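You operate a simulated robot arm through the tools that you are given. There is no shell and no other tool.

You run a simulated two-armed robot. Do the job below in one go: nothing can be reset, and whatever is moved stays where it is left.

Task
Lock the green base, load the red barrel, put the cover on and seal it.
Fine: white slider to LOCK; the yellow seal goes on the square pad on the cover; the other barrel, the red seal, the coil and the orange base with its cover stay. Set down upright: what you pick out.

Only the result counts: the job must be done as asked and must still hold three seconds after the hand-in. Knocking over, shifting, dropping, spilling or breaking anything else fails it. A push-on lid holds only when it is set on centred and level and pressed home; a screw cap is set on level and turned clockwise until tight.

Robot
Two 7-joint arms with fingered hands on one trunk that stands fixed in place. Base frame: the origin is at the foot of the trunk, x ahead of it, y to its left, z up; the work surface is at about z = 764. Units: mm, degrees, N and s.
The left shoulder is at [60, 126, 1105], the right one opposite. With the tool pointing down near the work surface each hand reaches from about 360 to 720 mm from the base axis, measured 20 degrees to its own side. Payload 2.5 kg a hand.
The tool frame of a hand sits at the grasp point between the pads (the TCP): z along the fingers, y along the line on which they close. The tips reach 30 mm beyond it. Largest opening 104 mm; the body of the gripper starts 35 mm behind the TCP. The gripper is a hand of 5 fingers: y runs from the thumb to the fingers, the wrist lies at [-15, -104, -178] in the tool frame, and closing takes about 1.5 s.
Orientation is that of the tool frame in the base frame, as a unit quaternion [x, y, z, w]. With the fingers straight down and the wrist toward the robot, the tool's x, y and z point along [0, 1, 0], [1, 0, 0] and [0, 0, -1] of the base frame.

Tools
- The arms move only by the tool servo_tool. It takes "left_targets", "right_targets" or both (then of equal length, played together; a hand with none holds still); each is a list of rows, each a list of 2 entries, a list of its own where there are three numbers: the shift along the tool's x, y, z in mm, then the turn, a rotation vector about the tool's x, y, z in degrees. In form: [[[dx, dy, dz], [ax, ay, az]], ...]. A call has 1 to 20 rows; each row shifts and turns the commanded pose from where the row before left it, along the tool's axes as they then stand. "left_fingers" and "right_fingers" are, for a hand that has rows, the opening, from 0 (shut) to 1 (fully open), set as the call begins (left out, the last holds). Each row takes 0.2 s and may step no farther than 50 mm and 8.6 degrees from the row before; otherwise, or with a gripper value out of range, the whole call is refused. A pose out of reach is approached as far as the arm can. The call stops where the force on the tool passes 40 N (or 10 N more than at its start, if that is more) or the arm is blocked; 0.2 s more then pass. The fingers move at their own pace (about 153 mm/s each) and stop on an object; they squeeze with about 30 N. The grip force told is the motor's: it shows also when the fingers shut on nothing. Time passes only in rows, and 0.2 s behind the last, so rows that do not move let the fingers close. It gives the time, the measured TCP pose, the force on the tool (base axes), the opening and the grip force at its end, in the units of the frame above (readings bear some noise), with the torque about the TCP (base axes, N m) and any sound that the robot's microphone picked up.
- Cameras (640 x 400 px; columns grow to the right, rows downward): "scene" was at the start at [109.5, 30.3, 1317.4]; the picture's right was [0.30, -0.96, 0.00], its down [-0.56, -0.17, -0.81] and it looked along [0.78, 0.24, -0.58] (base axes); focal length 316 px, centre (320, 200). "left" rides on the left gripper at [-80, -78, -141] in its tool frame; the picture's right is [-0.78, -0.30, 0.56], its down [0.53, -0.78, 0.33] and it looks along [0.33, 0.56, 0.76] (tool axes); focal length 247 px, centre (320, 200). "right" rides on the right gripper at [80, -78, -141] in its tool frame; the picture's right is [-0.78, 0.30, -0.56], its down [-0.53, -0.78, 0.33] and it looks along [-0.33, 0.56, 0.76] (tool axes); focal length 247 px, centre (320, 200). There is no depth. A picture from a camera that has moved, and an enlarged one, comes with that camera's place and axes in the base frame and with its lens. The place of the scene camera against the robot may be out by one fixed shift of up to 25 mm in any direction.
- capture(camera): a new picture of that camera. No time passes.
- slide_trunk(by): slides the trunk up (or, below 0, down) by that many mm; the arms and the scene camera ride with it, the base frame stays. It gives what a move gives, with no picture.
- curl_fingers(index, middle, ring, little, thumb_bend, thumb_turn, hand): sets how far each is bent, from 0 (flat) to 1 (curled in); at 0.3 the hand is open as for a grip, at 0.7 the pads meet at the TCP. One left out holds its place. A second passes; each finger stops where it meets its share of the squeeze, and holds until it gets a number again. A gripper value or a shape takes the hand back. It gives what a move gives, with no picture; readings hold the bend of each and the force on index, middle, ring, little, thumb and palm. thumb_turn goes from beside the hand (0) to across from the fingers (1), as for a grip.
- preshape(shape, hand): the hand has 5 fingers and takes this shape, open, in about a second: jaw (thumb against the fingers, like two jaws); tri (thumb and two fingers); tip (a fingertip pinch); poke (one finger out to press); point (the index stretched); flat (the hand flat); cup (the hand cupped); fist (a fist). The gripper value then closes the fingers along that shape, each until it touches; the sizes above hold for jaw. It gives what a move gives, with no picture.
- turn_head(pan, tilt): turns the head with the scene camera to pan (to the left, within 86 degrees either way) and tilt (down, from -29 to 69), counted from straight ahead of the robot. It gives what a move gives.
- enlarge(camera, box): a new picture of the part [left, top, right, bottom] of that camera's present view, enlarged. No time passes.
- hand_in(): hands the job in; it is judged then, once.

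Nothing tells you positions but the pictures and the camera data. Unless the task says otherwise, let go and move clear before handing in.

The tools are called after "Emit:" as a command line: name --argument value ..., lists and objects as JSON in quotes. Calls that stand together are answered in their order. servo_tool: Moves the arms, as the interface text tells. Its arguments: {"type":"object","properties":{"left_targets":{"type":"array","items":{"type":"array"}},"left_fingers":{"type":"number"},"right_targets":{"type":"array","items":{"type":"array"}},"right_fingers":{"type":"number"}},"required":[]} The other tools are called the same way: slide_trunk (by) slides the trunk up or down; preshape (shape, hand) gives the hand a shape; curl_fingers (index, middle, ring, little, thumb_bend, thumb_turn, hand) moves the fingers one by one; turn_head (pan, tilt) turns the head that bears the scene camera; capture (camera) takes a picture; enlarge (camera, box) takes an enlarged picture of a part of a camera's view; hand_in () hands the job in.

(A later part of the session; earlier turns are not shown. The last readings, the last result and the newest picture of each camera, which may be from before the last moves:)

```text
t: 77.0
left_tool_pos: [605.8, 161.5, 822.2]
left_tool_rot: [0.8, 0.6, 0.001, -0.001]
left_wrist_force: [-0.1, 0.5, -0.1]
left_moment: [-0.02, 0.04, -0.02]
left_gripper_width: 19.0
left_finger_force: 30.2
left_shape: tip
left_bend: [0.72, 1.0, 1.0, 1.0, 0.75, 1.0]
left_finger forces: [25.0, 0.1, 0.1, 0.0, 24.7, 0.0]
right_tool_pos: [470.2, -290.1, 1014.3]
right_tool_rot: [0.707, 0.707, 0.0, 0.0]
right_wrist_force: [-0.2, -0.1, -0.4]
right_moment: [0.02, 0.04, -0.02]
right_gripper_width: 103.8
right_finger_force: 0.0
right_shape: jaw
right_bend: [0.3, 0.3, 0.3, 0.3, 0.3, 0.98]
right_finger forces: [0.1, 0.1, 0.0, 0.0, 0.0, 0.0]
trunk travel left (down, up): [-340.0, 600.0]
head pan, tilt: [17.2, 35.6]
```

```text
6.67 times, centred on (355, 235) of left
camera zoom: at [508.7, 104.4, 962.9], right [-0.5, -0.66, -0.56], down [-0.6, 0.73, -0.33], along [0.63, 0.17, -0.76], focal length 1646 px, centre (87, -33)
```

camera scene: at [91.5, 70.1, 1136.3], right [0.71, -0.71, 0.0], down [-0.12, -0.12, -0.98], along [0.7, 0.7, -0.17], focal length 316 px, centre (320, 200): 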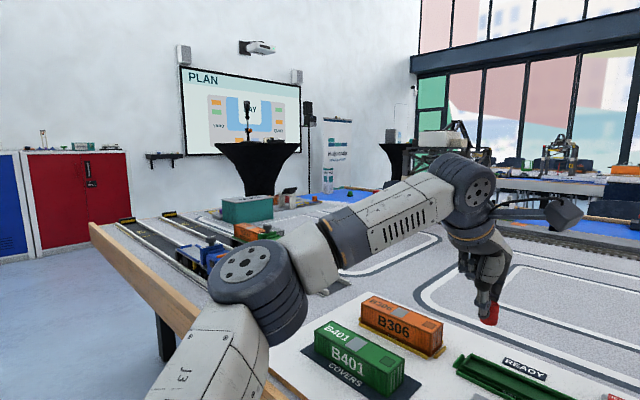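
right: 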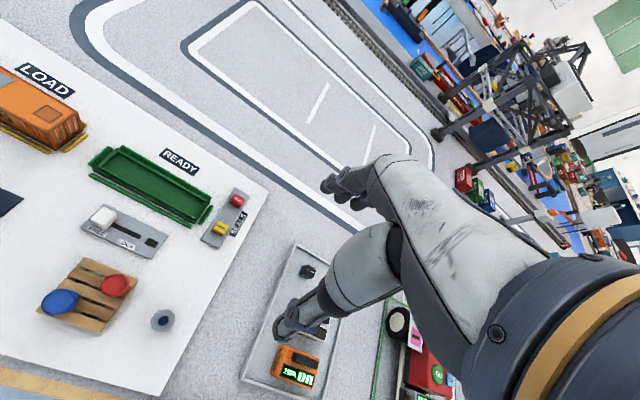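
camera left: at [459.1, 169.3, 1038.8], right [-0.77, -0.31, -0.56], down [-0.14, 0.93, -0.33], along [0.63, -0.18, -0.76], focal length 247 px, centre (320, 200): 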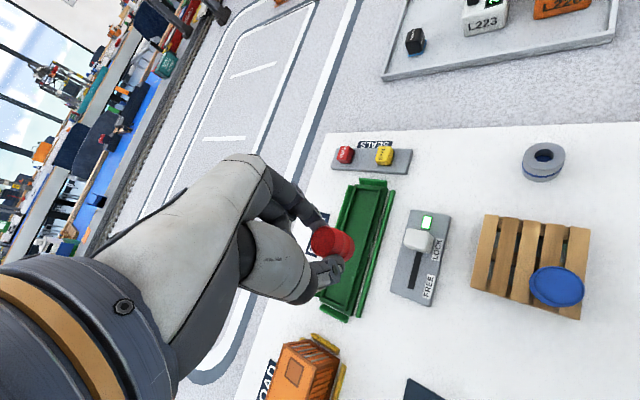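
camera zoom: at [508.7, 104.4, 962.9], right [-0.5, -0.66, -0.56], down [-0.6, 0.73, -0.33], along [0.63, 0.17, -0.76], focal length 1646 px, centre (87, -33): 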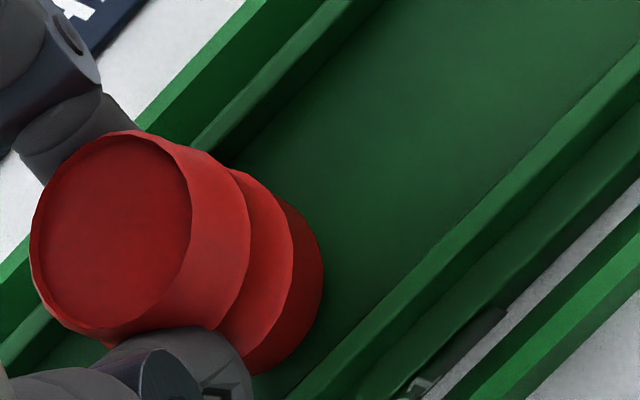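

Shadows show the barrel is close to the floor. I'll continue in 1 mm steps.

Emit:
servo_tool --left_targets '[[[0, 0, 1], [0, 0, 0]], [[0, 0, 1], [0, 0, 0]], [[0, 0, 0], [0, 0, 0]]]'

Emit:
enlarge --camera "scene" --box '[318, 185, 358, 213]'

```text
t: 77.8
left_tool_pos: [605.6, 159.4, 819.2]
left_tool_rot: [0.8, 0.6, 0.001, 0.0]
left_wrist_force: [-0.2, -0.1, 0.1]
left_moment: [-0.03, -0.03, -0.01]
left_gripper_width: 19.2
left_finger_force: 30.0
left_shape: tip
left_bend: [0.72, 1.0, 1.0, 1.0, 0.75, 1.0]
left_finger forces: [25.0, 0.0, 0.0, 0.0, 24.8, 0.1]
right_tool_pos: [470.8, -289.6, 1014.3]
right_tool_rot: [0.707, 0.707, 0.0, 0.0]
right_wrist_force: [0.2, -1.0, -0.2]
right_moment: [0.03, -0.04, -0.01]
right_gripper_width: 103.8
right_finger_force: 0.0
right_shape: jaw
right_bend: [0.3, 0.3, 0.3, 0.3, 0.3, 0.98]
right_finger forces: [0.0, 0.1, 0.1, 0.1, 0.1, 0.1]
trunk travel left (down, up): [-340.0, 600.0]
head pan, tilt: [17.2, 35.6]
```

```text
14.29 times, centred on (338, 199) of scene
camera zoom: at [109.5, 30.3, 1157.4], right [0.3, -0.96, 0.0], down [-0.56, -0.17, -0.81], along [0.78, 0.24, -0.58], focal length 4520 px, centre (63, 214)
```

zoom: 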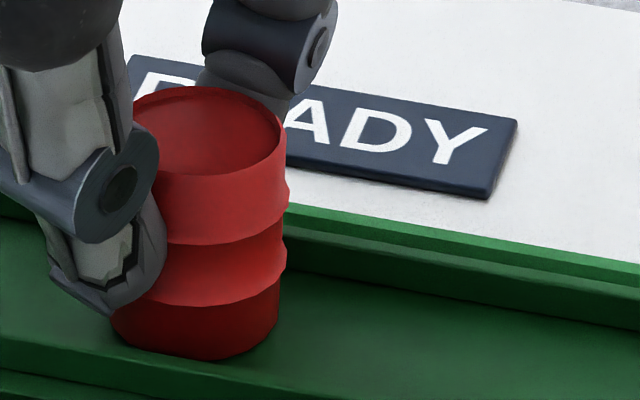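

Nearly there; 1 mm steps again.

Emit:
servo_tool --left_targets '[[[0, 0, 1], [0, 0, 0]], [[0, 0, 1], [0, 0, 0]], [[0, 0, 0], [0, 0, 0]]]'

Emit:
enlarge --camera "scene" --box '[318, 185, 358, 213]'

```text
t: 78.6
left_tool_pos: [606.1, 160.5, 818.8]
left_tool_rot: [0.8, 0.601, 0.003, 0.001]
left_wrist_force: [0.8, 1.1, 3.9]
left_moment: [-0.03, -0.07, 0.03]
left_gripper_width: 19.3
left_finger_force: 30.5
left_shape: tip
left_bend: [0.73, 1.0, 1.0, 1.0, 0.75, 1.0]
left_finger forces: [26.1, 0.1, 0.0, 0.0, 25.7, 0.1]
right_tool_pos: [470.1, -289.4, 1013.9]
right_tool_rot: [0.707, 0.707, 0.0, 0.0]
right_wrist_force: [1.1, -0.2, 0.0]
right_moment: [0.0, 0.0, 0.0]
right_gripper_width: 103.7
right_finger_force: 0.1
right_shape: jaw
right_bend: [0.3, 0.3, 0.3, 0.3, 0.3, 0.98]
right_finger forces: [0.1, 0.0, 0.1, 0.1, 0.0, 0.1]
trunk travel left (down, up): [-340.0, 600.0]
head pan, tilt: [17.2, 35.6]
```

```text
14.29 times, centred on (338, 199) of scene
camera zoom: at [109.1, 30.3, 1157.5], right [0.3, -0.96, 0.0], down [-0.56, -0.17, -0.81], along [0.78, 0.24, -0.58], focal length 4520 px, centre (63, 214)
```

zoom: 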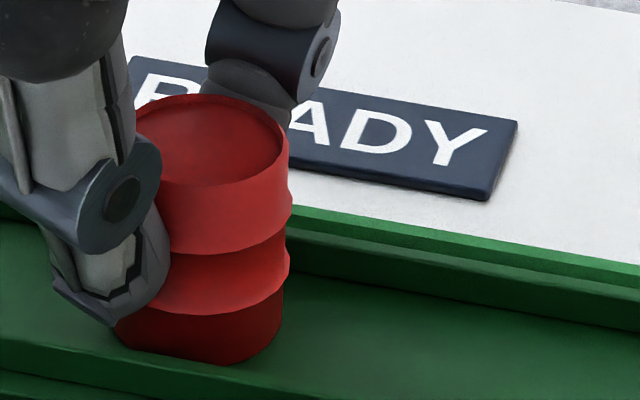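

Contact at about 4 N, with the barrel standing on the floor of the base. I'll release gently now.

Emit:
servo_tool --left_targets '[[[0, 0, -0.5], [0, 0, 0]], [[0, 0, 0], [0, 0, 0]], [[0, 0, 0], [0, 0, 0]], [[0, 0, 0], [0, 0, 0]], [[0, 0, 0], [0, 0, 0]], [[0, 0, 0], [0, 0, 0]]]' --left_fingers 0.5

Emit:
enlarge --camera "scene" --box '[318, 185, 358, 213]'

Emit:
enlarge --camera "left" --box '[290, 185, 400, 275]'

```text
t: 80.0
left_tool_pos: [605.5, 160.3, 819.1]
left_tool_rot: [0.8, 0.6, 0.002, 0.0]
left_wrist_force: [0.0, 0.2, -0.7]
left_moment: [0.0, 0.01, -0.01]
left_gripper_width: 51.8
left_finger_force: 0.1
left_shape: tip
left_bend: [0.73, 0.98, 0.99, 0.99, 0.7, 1.0]
left_finger forces: [0.0, 0.0, 0.1, 0.1, 0.1, 0.0]
right_tool_pos: [470.9, -289.8, 1014.1]
right_tool_rot: [0.707, 0.707, 0.0, -0.001]
right_wrist_force: [-0.2, -0.1, 0.2]
right_moment: [0.01, 0.01, 0.0]
right_gripper_width: 104.0
right_finger_force: 0.1
right_shape: jaw
right_bend: [0.3, 0.3, 0.3, 0.3, 0.3, 0.98]
right_finger forces: [0.0, 0.0, 0.1, 0.1, 0.1, 0.1]
trunk travel left (down, up): [-340.0, 600.0]
head pan, tilt: [17.2, 35.6]
```

```text
14.29 times, centred on (338, 199) of scene
camera zoom: at [109.5, 30.3, 1157.4], right [0.3, -0.96, 0.0], down [-0.56, -0.17, -0.81], along [0.78, 0.24, -0.58], focal length 4520 px, centre (63, 214)
```

zoom: 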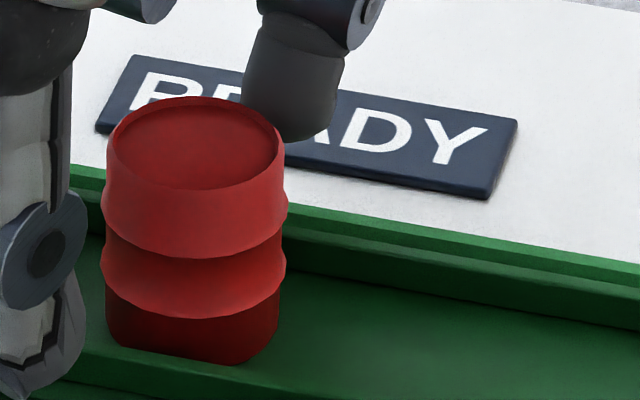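

```text
4.44 times, centred on (345, 230) of left
camera zoom: at [508.9, 104.3, 959.6], right [-0.5, -0.66, -0.56], down [-0.6, 0.73, -0.33], along [0.63, 0.17, -0.76], focal length 1098 px, centre (209, 67)
```

zoom: 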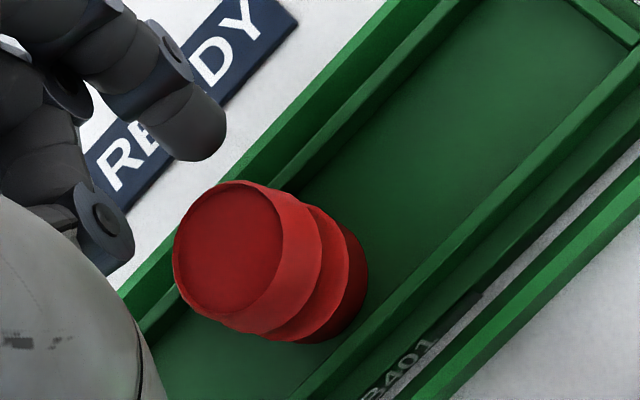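

The red barrel stands upright in the base, released. I'll retreat straight up, turn back to yaw 0 and go to the cover to measure it.

Emit:
servo_tool --left_targets '[[[0, 0, -15], [0, 0, 0]], [[0, 0, -25], [0, 0, 0]], [[0, 0, -30], [0, 0, 0]], [[0, 0, -30], [0, 0, 0]], [[0, 0, -25], [0, 0, 0]], [[0, -10, 0], [0, 0, -8.1]], [[0, -10, 0], [0, 0, -8.1]], [[38, -20, 0], [0, 0, 0]], [[38, -28, 0], [0, 0, 0]], [[38, -28, 0], [0, 0, 0]], [[38, -28, 0], [0, 0, 0]], [[38, -28, 0], [0, 0, 0]], [[38, -28, 0], [0, 0, 0]], [[0, 0, 0], [0, 0, 0]]]'

Emit:
capture --camera "left"

Emit:
capture --camera "scene"

```text
t: 83.0
left_tool_pos: [414.1, 395.8, 944.1]
left_tool_rot: [0.707, 0.707, 0.001, 0.001]
left_wrist_force: [0.2, 0.2, 0.2]
left_moment: [0.0, 0.0, -0.01]
left_gripper_width: 51.9
left_finger_force: 0.0
left_shape: tip
left_bend: [0.73, 0.98, 0.99, 0.99, 0.7, 1.0]
left_finger forces: [0.1, 0.1, 0.0, 0.0, 0.0, 0.0]
left hand out of reach, approached as far as the arm can: row 4, 5
right_tool_pos: [470.3, -290.1, 1013.9]
right_tool_rot: [0.707, 0.707, 0.0, 0.0]
right_wrist_force: [-0.6, -0.5, -0.5]
right_moment: [-0.02, 0.05, -0.01]
right_gripper_width: 103.5
right_finger_force: 0.0
right_shape: jaw
right_bend: [0.3, 0.3, 0.3, 0.3, 0.3, 0.98]
right_finger forces: [0.1, 0.1, 0.1, 0.1, 0.1, 0.1]
trunk travel left (down, up): [-340.0, 600.0]
head pan, tilt: [17.2, 35.6]
```

```text
taken
camera left: at [336.6, 314.8, 1083.1], right [-0.3, -0.77, -0.56], down [-0.78, 0.54, -0.33], along [0.56, 0.34, -0.76], focal length 247 px, centre (320, 200)
```

left: 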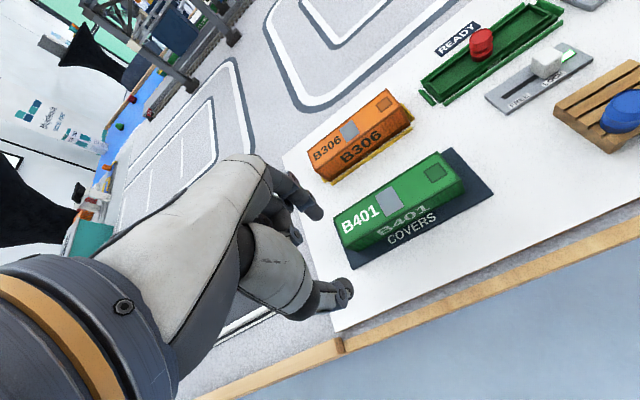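

```text
taken
camera scene: at [109.4, 30.5, 1157.4], right [0.3, -0.96, 0.0], down [-0.56, -0.17, -0.81], along [0.78, 0.24, -0.58], focal length 316 px, centre (320, 200)
```

scene: 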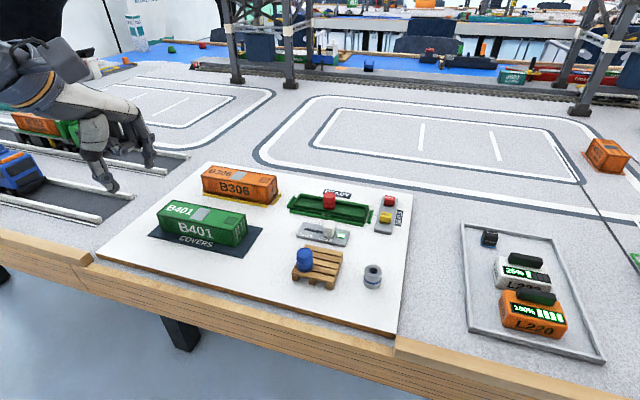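

Everything is in place and the red barrel stands in the base. Now I'll zoom into the cover and base from this left-camera view, and the scene too.

Emit:
enlarge --camera "left" --box '[320, 140, 500, 280]'

Emit:
enlarge --camera "scene" --box '[140, 190, 280, 270]'

Emit:
enlarge --camera "scene" --box '[280, 175, 410, 255]'

```text
2.86 times, centred on (410, 210) of left
camera zoom: at [336.6, 314.8, 1083.1], right [-0.3, -0.77, -0.56], down [-0.78, 0.54, -0.33], along [0.56, 0.34, -0.76], focal length 706 px, centre (63, 171)
```

zoom: 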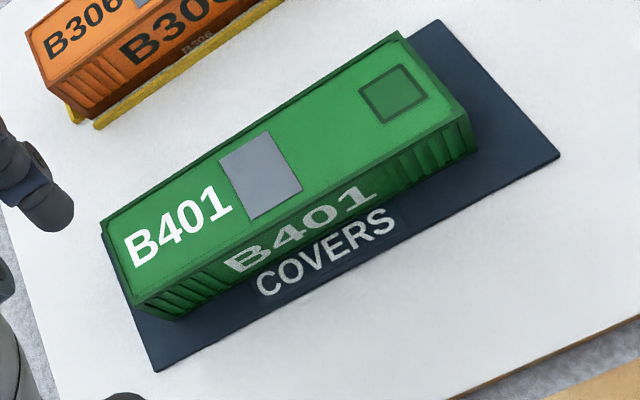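

```text
4.57 times, centred on (210, 230) of scene
camera zoom: at [109.4, 30.5, 1157.4], right [0.3, -0.96, 0.0], down [-0.56, -0.17, -0.81], along [0.78, 0.24, -0.58], focal length 1446 px, centre (823, 63)
```

zoom: 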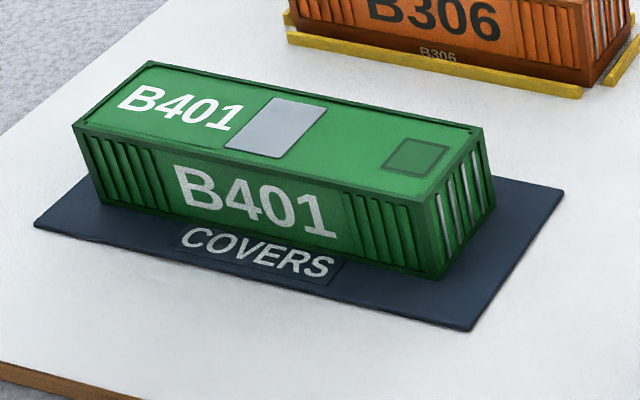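

```text
4.92 times, centred on (345, 215) of scene
camera zoom: at [109.4, 30.5, 1157.4], right [0.3, -0.96, 0.0], down [-0.56, -0.17, -0.81], along [0.78, 0.24, -0.58], focal length 1558 px, centre (197, 126)
```

zoom: 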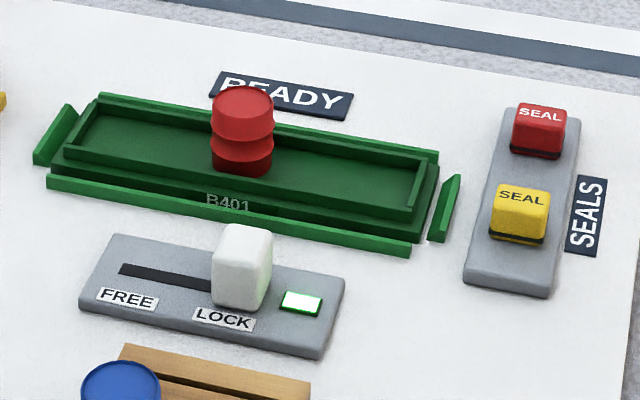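

The cover measures about 150 × 45 mm, centred near (476, 350), lying parallel to the base. I'll set the hand to the jaw shape here, clear of everything, and look at how the fingers line up before gripping it.

Emit:
preshape --hand "left" --shape "jaw"

Emit:
enlarge --camera "left" --box '[240, 140, 400, 340]'

Emit:
enlarge --camera "scene" --box '[0, 20, 200, 220]'

```text
t: 83.9
left_tool_pos: [414.0, 395.1, 942.1]
left_tool_rot: [0.707, 0.707, 0.001, 0.0]
left_wrist_force: [0.3, 0.5, -0.3]
left_moment: [0.01, 0.01, 0.01]
left_gripper_width: 103.9
left_finger_force: 0.0
left_shape: jaw
left_bend: [0.3, 0.3, 0.3, 0.3, 0.3, 0.98]
left_finger forces: [0.0, 0.0, 0.1, 0.0, 0.0, 0.1]
right_tool_pos: [470.2, -290.0, 1013.6]
right_tool_rot: [0.707, 0.708, -0.001, 0.0]
right_wrist_force: [-0.8, -0.5, 0.3]
right_moment: [0.0, 0.0, 0.01]
right_gripper_width: 103.9
right_finger_force: 0.1
right_shape: jaw
right_bend: [0.3, 0.3, 0.3, 0.3, 0.3, 0.98]
right_finger forces: [0.1, 0.0, 0.0, 0.0, 0.0, 0.0]
trunk travel left (down, up): [-340.0, 600.0]
head pan, tilt: [17.2, 35.6]
```

```text
2.00 times, centred on (320, 240) of left
camera zoom: at [337.0, 314.4, 1083.4], right [-0.29, -0.78, -0.56], down [-0.78, 0.54, -0.33], along [0.56, 0.34, -0.76], focal length 494 px, centre (320, 120)
```

zoom: 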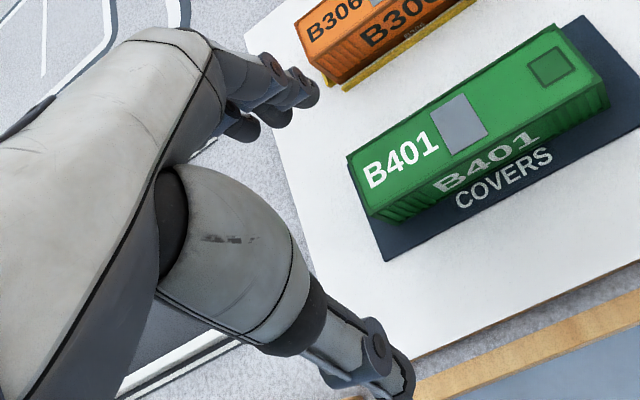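

```text
2.00 times, centred on (100, 120) of scene
camera zoom: at [109.5, 30.3, 1157.4], right [0.3, -0.96, 0.0], down [-0.56, -0.17, -0.81], along [0.78, 0.24, -0.58], focal length 633 px, centre (760, 360)
```

zoom: 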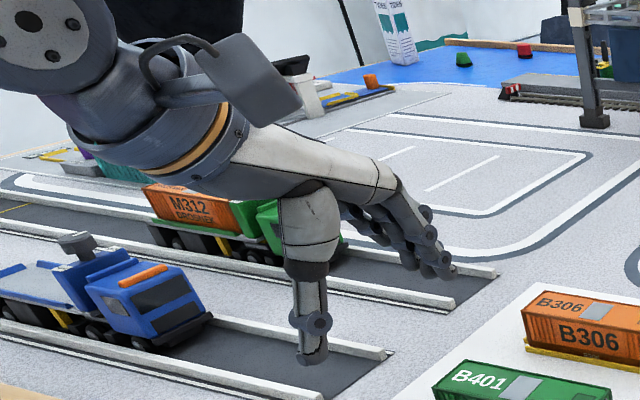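

The jaw's four fingers span about −17 to +50 mm along tool x, with the thumb opposite. I'll grip the cover about 25 mm left of its centre, which also helps reach later. Moving above it now.

Emit:
servo_tool --left_targets '[[[-7, 20, 14], [0, 0, 0]], [[-7, 20, 14], [0, 0, 0]], [[-7, 20, 14], [0, 0, 0]], [[0, 0, 0], [0, 0, 0]], [[0, 0, 0], [0, 0, 0]]]' --left_fingers 1

Emit:
capture --camera "left"

Emit:
enlarge --camera "scene" --box '[120, 130, 300, 270]'

```text
t: 85.1
left_tool_pos: [478.2, 375.5, 898.4]
left_tool_rot: [0.708, 0.706, 0.001, 0.0]
left_wrist_force: [-1.0, 0.1, -0.9]
left_moment: [0.02, 0.03, -0.03]
left_gripper_width: 103.9
left_finger_force: 0.0
left_shape: jaw
left_bend: [0.3, 0.3, 0.3, 0.3, 0.3, 0.98]
left_finger forces: [0.0, 0.1, 0.0, 0.1, 0.0, 0.1]
right_tool_pos: [469.8, -290.1, 1014.5]
right_tool_rot: [0.708, 0.707, 0.0, 0.001]
right_wrist_force: [-0.8, 0.4, 0.7]
right_moment: [-0.03, 0.0, -0.03]
right_gripper_width: 103.5
right_finger_force: 0.0
right_shape: jaw
right_bend: [0.3, 0.3, 0.3, 0.3, 0.3, 0.98]
right_finger forces: [0.1, 0.0, 0.0, 0.0, 0.0, 0.0]
trunk travel left (down, up): [-340.0, 600.0]
head pan, tilt: [17.2, 35.6]
```

```text
taken
camera left: at [400.1, 295.0, 1039.6], right [-0.29, -0.78, -0.56], down [-0.78, 0.54, -0.33], along [0.56, 0.34, -0.76], focal length 247 px, centre (320, 200)
```

left: 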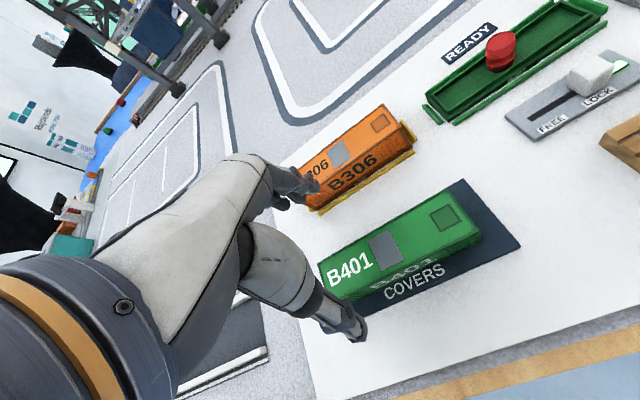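

```text
2.86 times, centred on (210, 200) of scene
camera zoom: at [109.5, 30.3, 1157.4], right [0.3, -0.96, 0.0], down [-0.56, -0.17, -0.81], along [0.78, 0.24, -0.58], focal length 904 px, centre (634, 200)
```

zoom: 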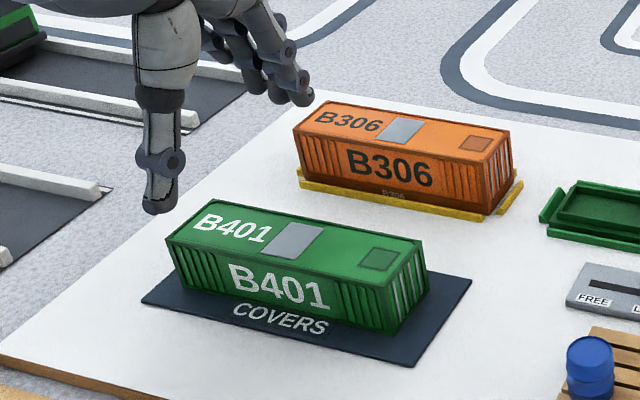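

I'll zoom in to triangulate the cover's position and height from this second viewpoint.

Emit:
enlarge --camera "left" --box '[310, 170, 530, 320]'

```text
2.67 times, centred on (420, 245) of left
camera zoom: at [400.1, 295.0, 1039.6], right [-0.29, -0.78, -0.56], down [-0.78, 0.54, -0.33], along [0.56, 0.34, -0.76], focal length 659 px, centre (53, 80)
```

zoom: 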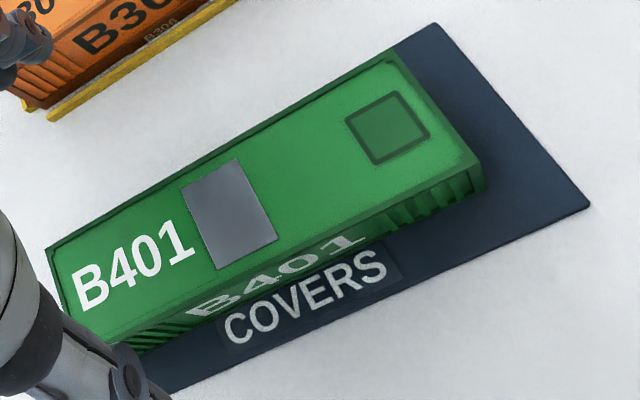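

Cover top is at z ≈ 813 with its centre at (475.8, 349.3). I'll descend with the jaw open, the fingers on the far side and the thumb on the near side.

Emit:
servo_tool --left_targets '[[[-1, -3.5, 20], [0, 0, 0]], [[0, 0, 20], [0, 0, 0]], [[0, 0, 16], [0, 0, 0]], [[0, 0, 12], [0, 0, 0]], [[0, 0, 8], [0, 0, 0]], [[0, 0, 0], [0, 0, 0]]]'

Emit:
capture --camera "left"

Emit:
enlarge --camera "scene" --box '[120, 130, 300, 270]'

```text
t: 86.5
left_tool_pos: [474.6, 374.6, 823.6]
left_tool_rot: [0.707, 0.707, 0.001, 0.0]
left_wrist_force: [-0.1, -0.5, -0.5]
left_moment: [-0.03, -0.01, 0.01]
left_gripper_width: 104.0
left_finger_force: 0.1
left_shape: jaw
left_bend: [0.3, 0.3, 0.3, 0.3, 0.3, 0.98]
left_finger forces: [0.1, 0.0, 0.0, 0.1, 0.1, 0.1]
right_tool_pos: [471.0, -289.4, 1014.5]
right_tool_rot: [0.707, 0.707, 0.0, 0.0]
right_wrist_force: [0.5, 0.0, -0.2]
right_moment: [0.01, -0.04, -0.01]
right_gripper_width: 103.6
right_finger_force: 0.1
right_shape: jaw
right_bend: [0.3, 0.3, 0.3, 0.3, 0.3, 0.98]
right_finger forces: [0.0, 0.1, 0.0, 0.0, 0.0, 0.0]
trunk travel left (down, up): [-340.0, 600.0]
head pan, tilt: [17.2, 35.6]
```

```text
taken
camera left: at [396.5, 293.6, 964.6], right [-0.29, -0.78, -0.56], down [-0.78, 0.53, -0.33], along [0.56, 0.34, -0.76], focal length 247 px, centre (320, 200)
```

left: 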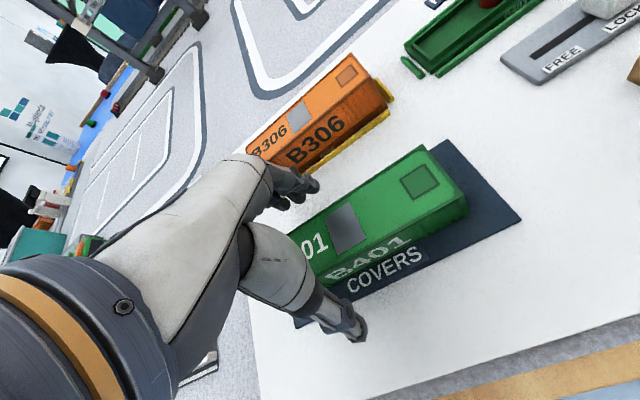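

```text
2.86 times, centred on (210, 200) of scene
camera zoom: at [109.5, 30.4, 1157.4], right [0.3, -0.96, 0.0], down [-0.56, -0.17, -0.81], along [0.78, 0.24, -0.58], focal length 904 px, centre (634, 200)
```

zoom: 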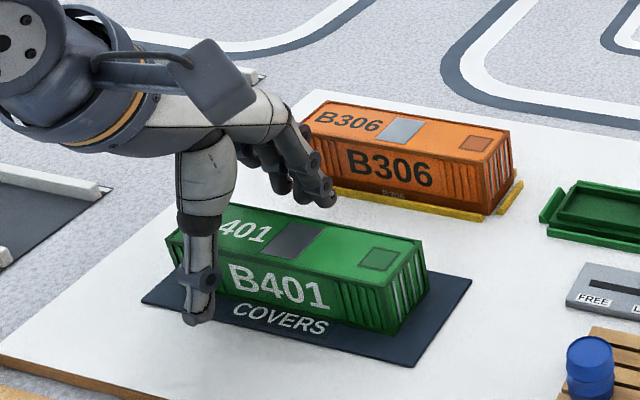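

The jaws straddle the cover. I'll close to about 55 mm first to check symmetry before the final squeeze.

Emit:
servo_tool --left_targets '[[[0, 0, 0], [0, 0, 0]], [[0, 0, 0], [0, 0, 0]], [[0, 0, 0], [0, 0, 0]], [[0, 0, 0], [0, 0, 0]], [[0, 0, 0], [0, 0, 0]]]' --left_fingers 0.56

Emit:
enlarge --camera "left" --box '[230, 150, 390, 330]'

Emit:
enlarge --camera "scene" --box '[140, 170, 270, 270]'

```text
t: 87.7
left_tool_pos: [473.9, 375.4, 824.2]
left_tool_rot: [0.708, 0.707, 0.001, 0.0]
left_wrist_force: [-0.6, 1.0, 0.1]
left_moment: [0.02, -0.03, 0.03]
left_gripper_width: 58.6
left_finger_force: 0.1
left_shape: jaw
left_bend: [0.74, 0.42, 0.39, 0.42, 0.66, 1.0]
left_finger forces: [0.1, 0.0, 0.0, 0.0, 0.0, 0.0]
right_tool_pos: [470.7, -290.0, 1014.4]
right_tool_rot: [0.707, 0.707, 0.0, 0.0]
right_wrist_force: [0.4, -0.6, 0.3]
right_moment: [-0.01, -0.02, -0.02]
right_gripper_width: 103.7
right_finger_force: 0.0
right_shape: jaw
right_bend: [0.3, 0.3, 0.3, 0.3, 0.3, 0.98]
right_finger forces: [0.0, 0.1, 0.0, 0.0, 0.0, 0.1]
trunk travel left (down, up): [-340.0, 600.0]
head pan, tilt: [17.2, 35.6]
```

```text
2.22 times, centred on (310, 240) of left
camera zoom: at [396.5, 293.6, 964.9], right [-0.29, -0.78, -0.56], down [-0.78, 0.54, -0.33], along [0.56, 0.34, -0.76], focal length 549 px, centre (342, 111)
```

zoom: 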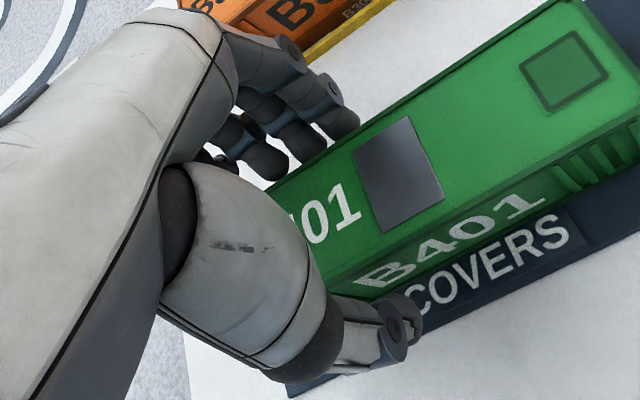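

```text
4.00 times, centred on (205, 220) of scene
camera zoom: at [109.5, 30.3, 1157.4], right [0.3, -0.96, 0.0], down [-0.56, -0.17, -0.81], along [0.78, 0.24, -0.58], focal length 1266 px, centre (780, 120)
```

zoom: 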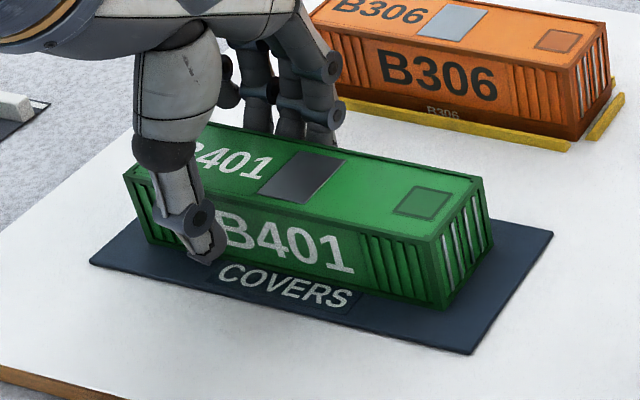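

Both sides are about equally close. Now the full squeeze.

Emit:
servo_tool --left_targets '[[[0, 0, 0], [0, 0, 0]], [[0, 0, 0], [0, 0, 0]], [[0, 0, 0], [0, 0, 0]], [[0, 0, 0], [0, 0, 0]], [[0, 0, 0], [0, 0, 0]], [[0, 0, 0], [0, 0, 0]], [[0, 0, 0], [0, 0, 0]]]' --left_fingers 0

Emit:
enlarge --camera "left" --box '[230, 120, 510, 330]'

Emit:
enlarge --camera "scene" --box '[140, 170, 270, 270]'

```text
t: 89.3
left_tool_pos: [475.5, 375.0, 823.5]
left_tool_rot: [0.708, 0.707, 0.001, -0.001]
left_wrist_force: [0.8, -0.6, -1.1]
left_moment: [0.02, 0.03, -0.02]
left_gripper_width: 39.4
left_finger_force: 30.0
left_shape: jaw
left_bend: [0.74, 0.51, 0.5, 0.51, 0.73, 1.0]
left_finger forces: [15.4, 7.4, 3.3, 1.0, 27.3, 0.0]
right_tool_pos: [470.0, -290.1, 1014.0]
right_tool_rot: [0.707, 0.708, 0.001, 0.001]
right_wrist_force: [-0.2, -0.5, 0.6]
right_moment: [0.01, -0.03, -0.02]
right_gripper_width: 103.7
right_finger_force: 0.1
right_shape: jaw
right_bend: [0.3, 0.3, 0.3, 0.3, 0.3, 0.98]
right_finger forces: [0.1, 0.0, 0.1, 0.0, 0.0, 0.0]
trunk travel left (down, up): [-340.0, 600.0]
head pan, tilt: [17.2, 35.6]
```

```text
1.90 times, centred on (370, 225) of left
camera zoom: at [396.5, 293.6, 964.8], right [-0.29, -0.78, -0.56], down [-0.78, 0.54, -0.33], along [0.56, 0.34, -0.76], focal length 470 px, centre (225, 152)
```

zoom: 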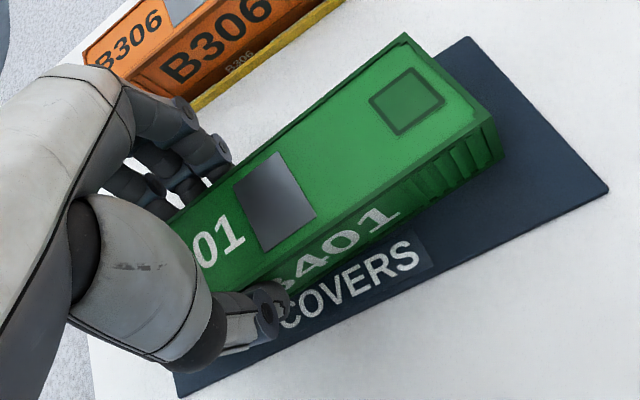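

```text
4.00 times, centred on (205, 220) of scene
camera zoom: at [109.6, 30.4, 1157.3], right [0.3, -0.96, 0.0], down [-0.56, -0.17, -0.81], along [0.78, 0.24, -0.58], focal length 1266 px, centre (780, 120)
```

zoom: 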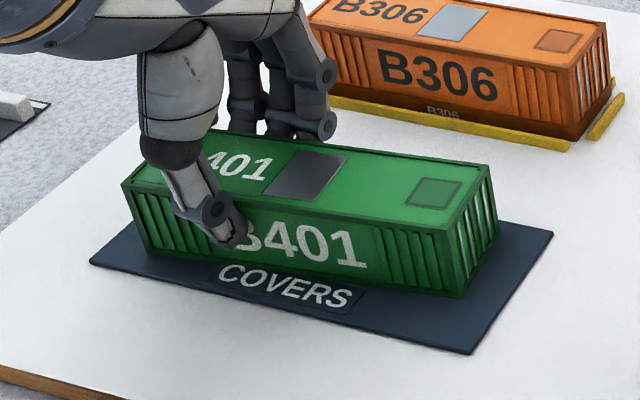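

The cover is gripped (27 N each side). It yawed about 5° counter-clockwise in the grip as the fingers touched first, which I can compensate with the hand's yaw. I'll lift it a little and check.

Emit:
servo_tool --left_targets '[[[0, 0, -3], [0, 0, 0]], [[0, 0, -6], [0, 0, 0]], [[0, 0, -10], [0, 0, 0]], [[0, 0, -15], [0, 0, 0]], [[0, 0, 0], [0, 0, 0]]]'

Emit:
enlarge --camera "left" --box '[230, 120, 510, 330]'

Emit:
enlarge --camera "scene" --box '[140, 150, 290, 270]'

```text
t: 90.5
left_tool_pos: [473.7, 375.6, 857.2]
left_tool_rot: [0.707, 0.707, 0.001, 0.0]
left_wrist_force: [-0.5, -1.3, -0.6]
left_moment: [-0.05, 0.02, 0.01]
left_gripper_width: 39.3
left_finger_force: 29.8
left_shape: jaw
left_bend: [0.74, 0.51, 0.5, 0.51, 0.73, 1.0]
left_finger forces: [15.4, 7.4, 3.5, 1.1, 27.3, 0.0]
right_tool_pos: [471.4, -289.6, 1013.7]
right_tool_rot: [0.707, 0.707, 0.0, -0.001]
right_wrist_force: [-0.1, 0.2, 0.3]
right_moment: [0.02, 0.0, -0.02]
right_gripper_width: 103.6
right_finger_force: 0.1
right_shape: jaw
right_bend: [0.3, 0.3, 0.3, 0.3, 0.3, 0.98]
right_finger forces: [0.0, 0.1, 0.0, 0.0, 0.1, 0.1]
trunk travel left (down, up): [-340.0, 600.0]
head pan, tilt: [17.2, 35.6]
```

```text
1.90 times, centred on (370, 225) of left
camera zoom: at [396.0, 294.1, 998.3], right [-0.29, -0.77, -0.56], down [-0.78, 0.54, -0.33], along [0.56, 0.34, -0.76], focal length 470 px, centre (225, 152)
```

zoom: 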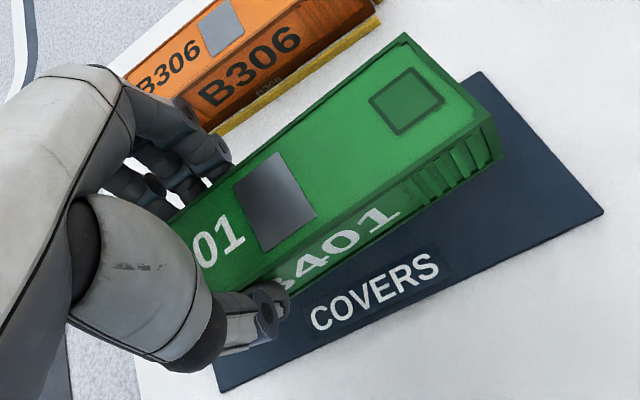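

```text
3.33 times, centred on (215, 210) of scene
camera zoom: at [109.5, 30.3, 1157.3], right [0.3, -0.96, 0.0], down [-0.56, -0.17, -0.81], along [0.78, 0.24, -0.58], focal length 1055 px, centre (670, 167)
```

zoom: 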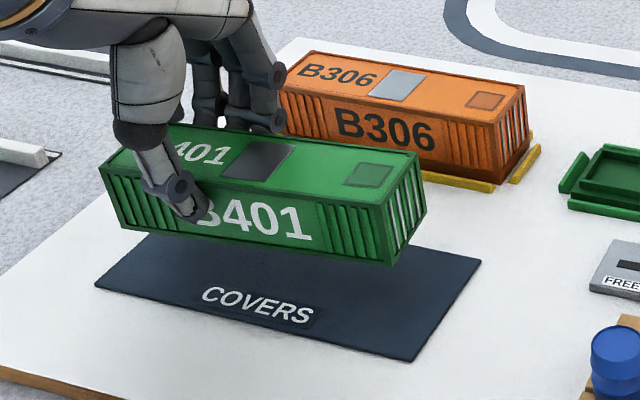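

The cover hangs level and firmly. I'll measure its exact yaw and position in the hand with a closer zoom.

Emit:
enlarge --camera "left" --box '[360, 120, 460, 200]'

Emit:
enlarge --camera "left" --box '[290, 170, 390, 250]'

```text
5.00 times, centred on (410, 160) of left
camera zoom: at [396.0, 294.1, 998.3], right [-0.29, -0.77, -0.56], down [-0.78, 0.54, -0.33], along [0.56, 0.34, -0.76], focal length 1235 px, centre (-130, 400)
```

zoom: 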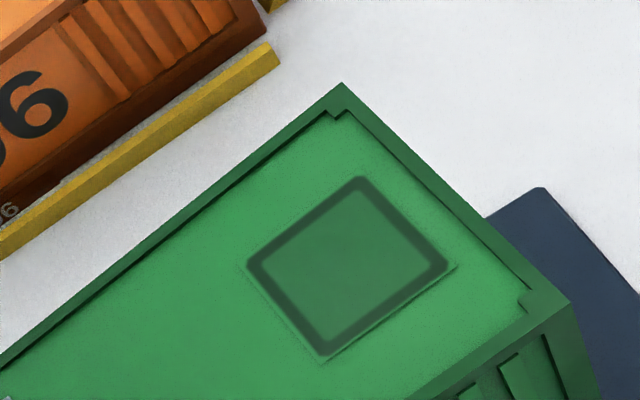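

```text
5.00 times, centred on (340, 210) of left
camera zoom: at [396.0, 294.1, 998.3], right [-0.29, -0.77, -0.56], down [-0.78, 0.54, -0.33], along [0.56, 0.34, -0.76], focal length 1235 px, centre (220, 150)
```

zoom: 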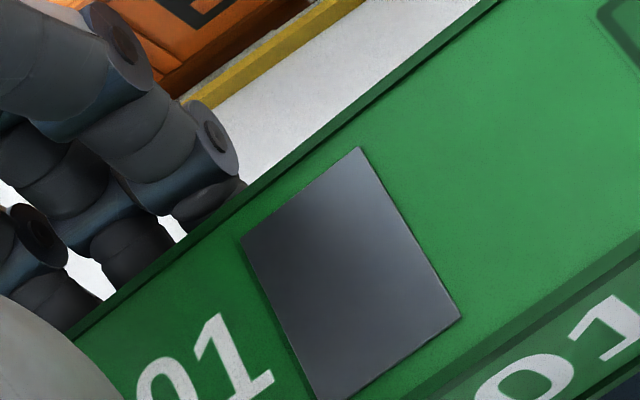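

The cover's centre is at tool (−25, +2.6) with a 5.9° counter-clockwise yaw relative to the hand. I'll lift a bit more, turn the hand 5.9° clockwise so the cover is square, and carry it toward the base above the orange container's height.

Emit:
servo_tool --left_targets '[[[0, 0, -15], [0, 0, 0]], [[0, 0, -15], [0, 0, 0]], [[0, 0, 0], [0, 0, 5.9]], [[-33, 24.7, 0], [0, 0, 0]], [[-33, 24.7, 0], [0, 0, 0]], [[-33, 24.7, 0], [0, 0, 0]], [[-33, 24.7, 0], [0, 0, 0]], [[-32, 24.7, 0], [0, 0, 0]], [[0, 0, 0], [0, 0, 0]], [[0, 0, 0], [0, 0, 0]]]'

Emit:
capture --camera "left"

Emit:
capture --camera "scene"

```text
t: 92.7
left_tool_pos: [580.1, 195.9, 886.8]
left_tool_rot: [0.743, 0.67, 0.001, 0.001]
left_wrist_force: [-0.2, 0.8, -0.6]
left_moment: [0.01, -0.04, 0.02]
left_gripper_width: 39.1
left_finger_force: 30.1
left_shape: jaw
left_bend: [0.74, 0.51, 0.5, 0.51, 0.73, 0.99]
left_finger forces: [15.6, 7.4, 3.5, 1.0, 27.2, 0.0]
right_tool_pos: [471.1, -289.9, 1015.3]
right_tool_rot: [0.707, 0.707, 0.0, 0.001]
right_wrist_force: [0.6, 0.0, -0.1]
right_moment: [0.0, -0.02, -0.02]
right_gripper_width: 103.6
right_finger_force: 0.0
right_shape: jaw
right_bend: [0.3, 0.3, 0.3, 0.3, 0.3, 0.98]
right_finger forces: [0.0, 0.1, 0.0, 0.0, 0.0, 0.1]
trunk travel left (down, up): [-340.0, 600.0]
head pan, tilt: [17.2, 35.6]
```

```text
taken
camera left: at [495.1, 124.6, 1027.8], right [-0.37, -0.74, -0.56], down [-0.72, 0.61, -0.33], along [0.59, 0.28, -0.76], focal length 247 px, centre (320, 200)
```

left: 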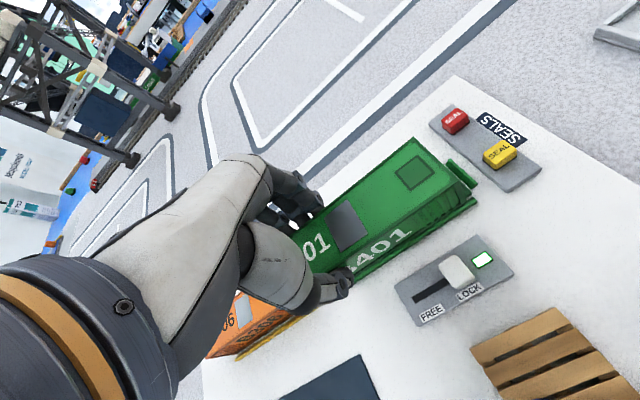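

```text
taken
camera scene: at [109.5, 30.4, 1157.3], right [0.3, -0.96, 0.0], down [-0.56, -0.17, -0.81], along [0.78, 0.24, -0.58], focal length 316 px, centre (320, 200)
```

scene: 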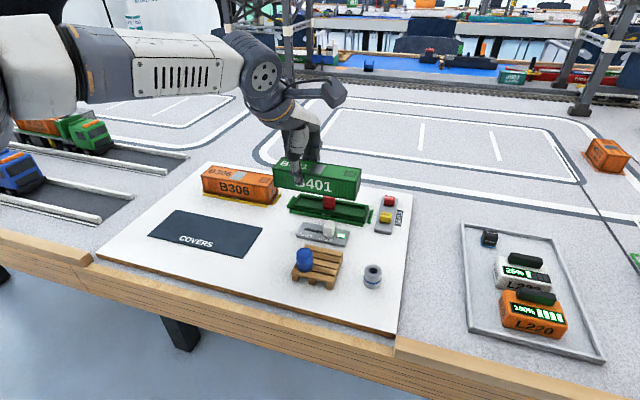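

The cover is square to the base now. I'll lower to z ≈ 864 (just above the barrel top) and shift over the base centre.

Emit:
servo_tool --left_targets '[[[0, 0, 11], [0, 0, 0]], [[0, 0, 11], [0, 0, 0]], [[-5, 10, 0], [0, 0, 0]], [[-5, 10, 0], [0, 0, 0]], [[-4.6, 9.3, 0], [0, 0, 0]], [[0, 0, 0], [0, 0, 0]], [[0, 0, 0], [0, 0, 0]]]'

Emit:
enlarge --camera "left" --box '[290, 120, 510, 300]'

Emit:
enlarge --camera "scene" --box '[260, 140, 410, 240]'

```text
t: 94.3
left_tool_pos: [606.9, 181.5, 866.5]
left_tool_rot: [0.742, 0.67, 0.002, 0.0]
left_wrist_force: [0.2, 0.2, -0.7]
left_moment: [-0.01, 0.02, -0.01]
left_gripper_width: 39.0
left_finger_force: 30.4
left_shape: jaw
left_bend: [0.74, 0.51, 0.5, 0.51, 0.73, 0.99]
left_finger forces: [15.7, 7.4, 3.5, 0.9, 27.2, 0.1]
right_tool_pos: [469.8, -290.4, 1013.1]
right_tool_rot: [0.708, 0.707, 0.001, 0.0]
right_wrist_force: [0.1, 0.6, -0.1]
right_moment: [-0.02, -0.03, -0.01]
right_gripper_width: 103.6
right_finger_force: 0.0
right_shape: jaw
right_bend: [0.3, 0.3, 0.3, 0.3, 0.3, 0.98]
right_finger forces: [0.0, 0.1, 0.0, 0.0, 0.0, 0.0]
trunk travel left (down, up): [-340.0, 600.0]
head pan, tilt: [17.2, 35.6]
```

```text
2.22 times, centred on (400, 210) of left
camera zoom: at [521.8, 108.3, 1006.1], right [-0.37, -0.74, -0.56], down [-0.72, 0.61, -0.33], along [0.59, 0.28, -0.76], focal length 549 px, centre (142, 178)
```

zoom: 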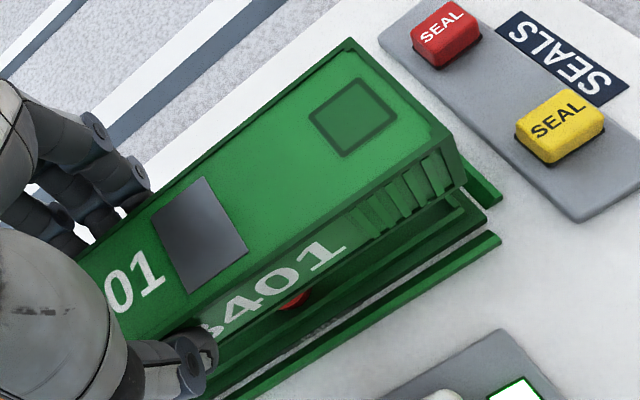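

```text
4.00 times, centred on (335, 190) of scene
camera zoom: at [109.5, 30.3, 1157.3], right [0.3, -0.96, 0.0], down [-0.56, -0.17, -0.81], along [0.78, 0.24, -0.58], focal length 1266 px, centre (260, 240)
```

zoom: 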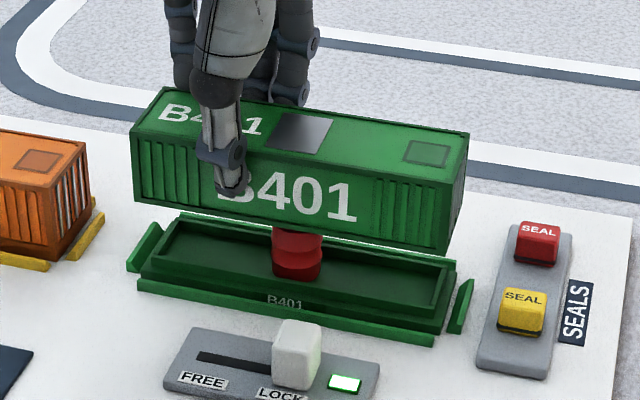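

Good: the cover is above the base and the barrel sits inside its outline. I'll lower to about 10 mm above the lips and check the alignment.

Emit:
servo_tool --left_targets '[[[-2, 0.2, 8], [0, 0, 0]], [[0, 0, 8], [0, 0, 0]], [[0, 0, 8], [0, 0, 0]], [[0, 0, 3], [0, 0, 0]], [[0, 0, 0], [0, 0, 0]], [[0, 0, 0], [0, 0, 0]]]'

Emit:
enlarge --camera "left" --box '[390, 110, 510, 210]'

Emit:
enlarge --camera "scene" --box '[270, 160, 340, 230]'

Emit:
enlarge --camera "scene" --box '[330, 160, 400, 230]'

```text
t: 95.7
left_tool_pos: [607.2, 179.2, 838.6]
left_tool_rot: [0.742, 0.67, 0.002, 0.0]
left_wrist_force: [-0.8, 1.3, -0.4]
left_moment: [0.06, -0.02, -0.01]
left_gripper_width: 39.0
left_finger_force: 30.1
left_shape: jaw
left_bend: [0.74, 0.51, 0.5, 0.51, 0.73, 0.99]
left_finger forces: [15.6, 7.5, 3.6, 0.8, 27.3, 0.0]
right_tool_pos: [470.3, -290.6, 1013.9]
right_tool_rot: [0.707, 0.707, 0.0, 0.001]
right_wrist_force: [-0.7, 0.9, 0.6]
right_moment: [0.02, 0.02, -0.02]
right_gripper_width: 103.7
right_finger_force: 0.0
right_shape: jaw
right_bend: [0.3, 0.3, 0.3, 0.3, 0.3, 0.98]
right_finger forces: [0.0, 0.0, 0.0, 0.0, 0.0, 0.1]
trunk travel left (down, up): [-340.0, 600.0]
head pan, tilt: [17.2, 35.6]
```

```text
4.00 times, centred on (450, 160) of left
camera zoom: at [522.1, 106.5, 979.5], right [-0.37, -0.74, -0.56], down [-0.72, 0.61, -0.33], along [0.59, 0.28, -0.76], focal length 988 px, centre (-200, 360)
```

zoom: 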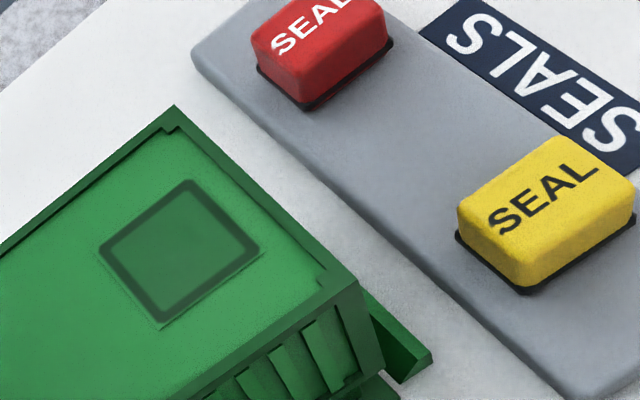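

```text
5.71 times, centred on (305, 195) of scene
camera zoom: at [109.6, 30.4, 1157.3], right [0.3, -0.96, 0.0], down [-0.56, -0.17, -0.81], along [0.78, 0.24, -0.58], focal length 1808 px, centre (406, 229)
```

zoom: 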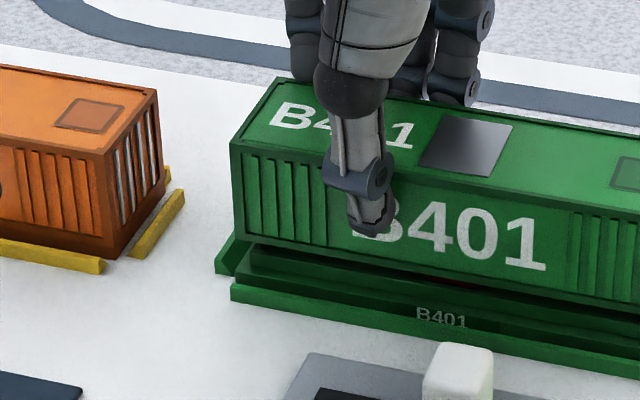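

```text
5.71 times, centred on (365, 195) of scene
camera zoom: at [109.6, 30.4, 1157.3], right [0.3, -0.96, 0.0], down [-0.56, -0.17, -0.81], along [0.78, 0.24, -0.58], focal length 1808 px, centre (63, 229)
```

zoom: 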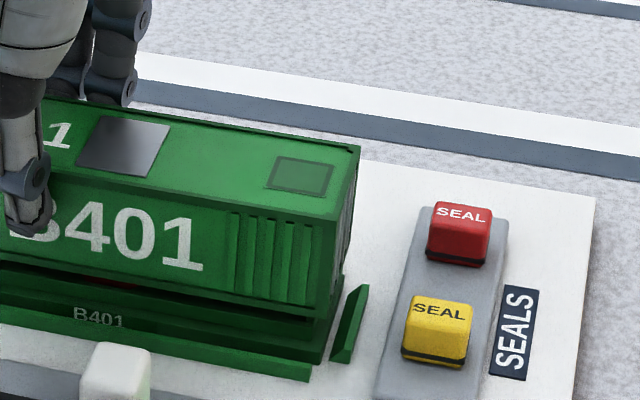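

Looks well aligned. I'll zoom strongly on both lower corners to verify the offset between the cover's bottom edge and the flange.

Emit:
enlarge --camera "scene" --box '[370, 200, 402, 228]'

Emit:
enlarge --camera "scene" --box '[300, 190, 332, 218]'

Emit:
enlarge --camera "left" --box '[430, 165, 490, 215]'

```text
14.29 times, centred on (386, 214) of scene
camera zoom: at [109.6, 30.4, 1157.3], right [0.3, -0.96, 0.0], down [-0.56, -0.17, -0.81], along [0.78, 0.24, -0.58], focal length 4520 px, centre (-623, 0)
```

zoom: 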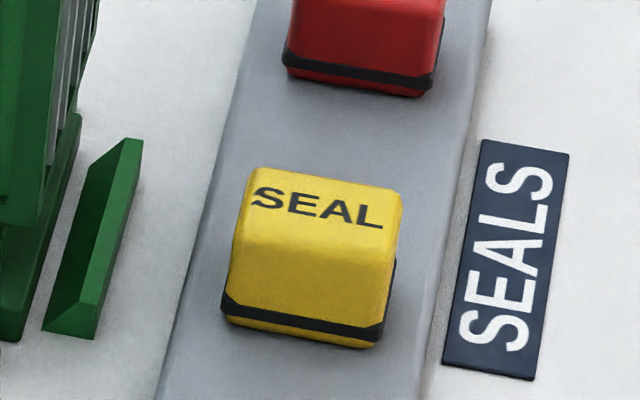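

```text
14.29 times, centred on (316, 204) of scene
camera zoom: at [109.6, 30.4, 1157.3], right [0.3, -0.96, 0.0], down [-0.56, -0.17, -0.81], along [0.78, 0.24, -0.58], focal length 4520 px, centre (377, 143)
```

zoom: 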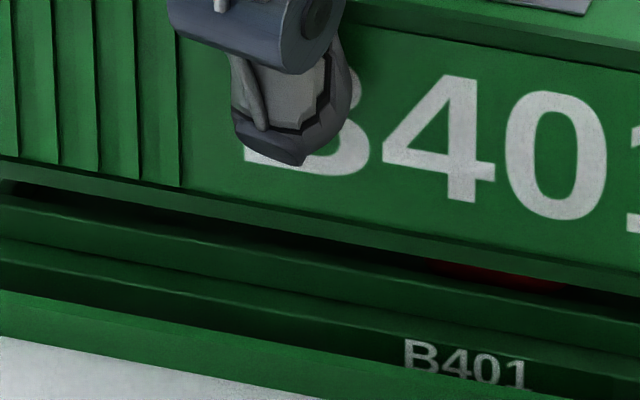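

```text
8.00 times, centred on (460, 190) of left
camera zoom: at [522.1, 106.5, 979.5], right [-0.37, -0.74, -0.56], down [-0.72, 0.61, -0.33], along [0.59, 0.28, -0.76], focal length 1976 px, centre (-800, 280)
```

zoom: 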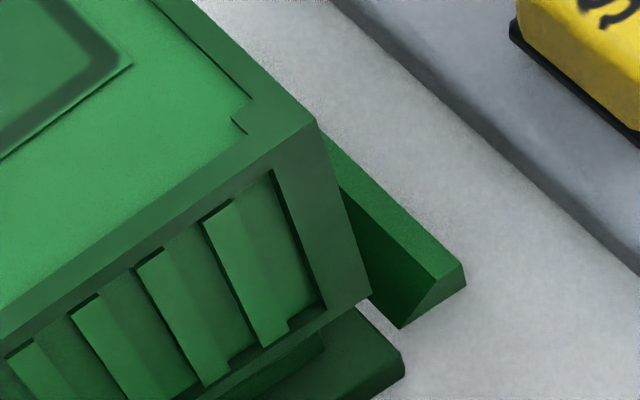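

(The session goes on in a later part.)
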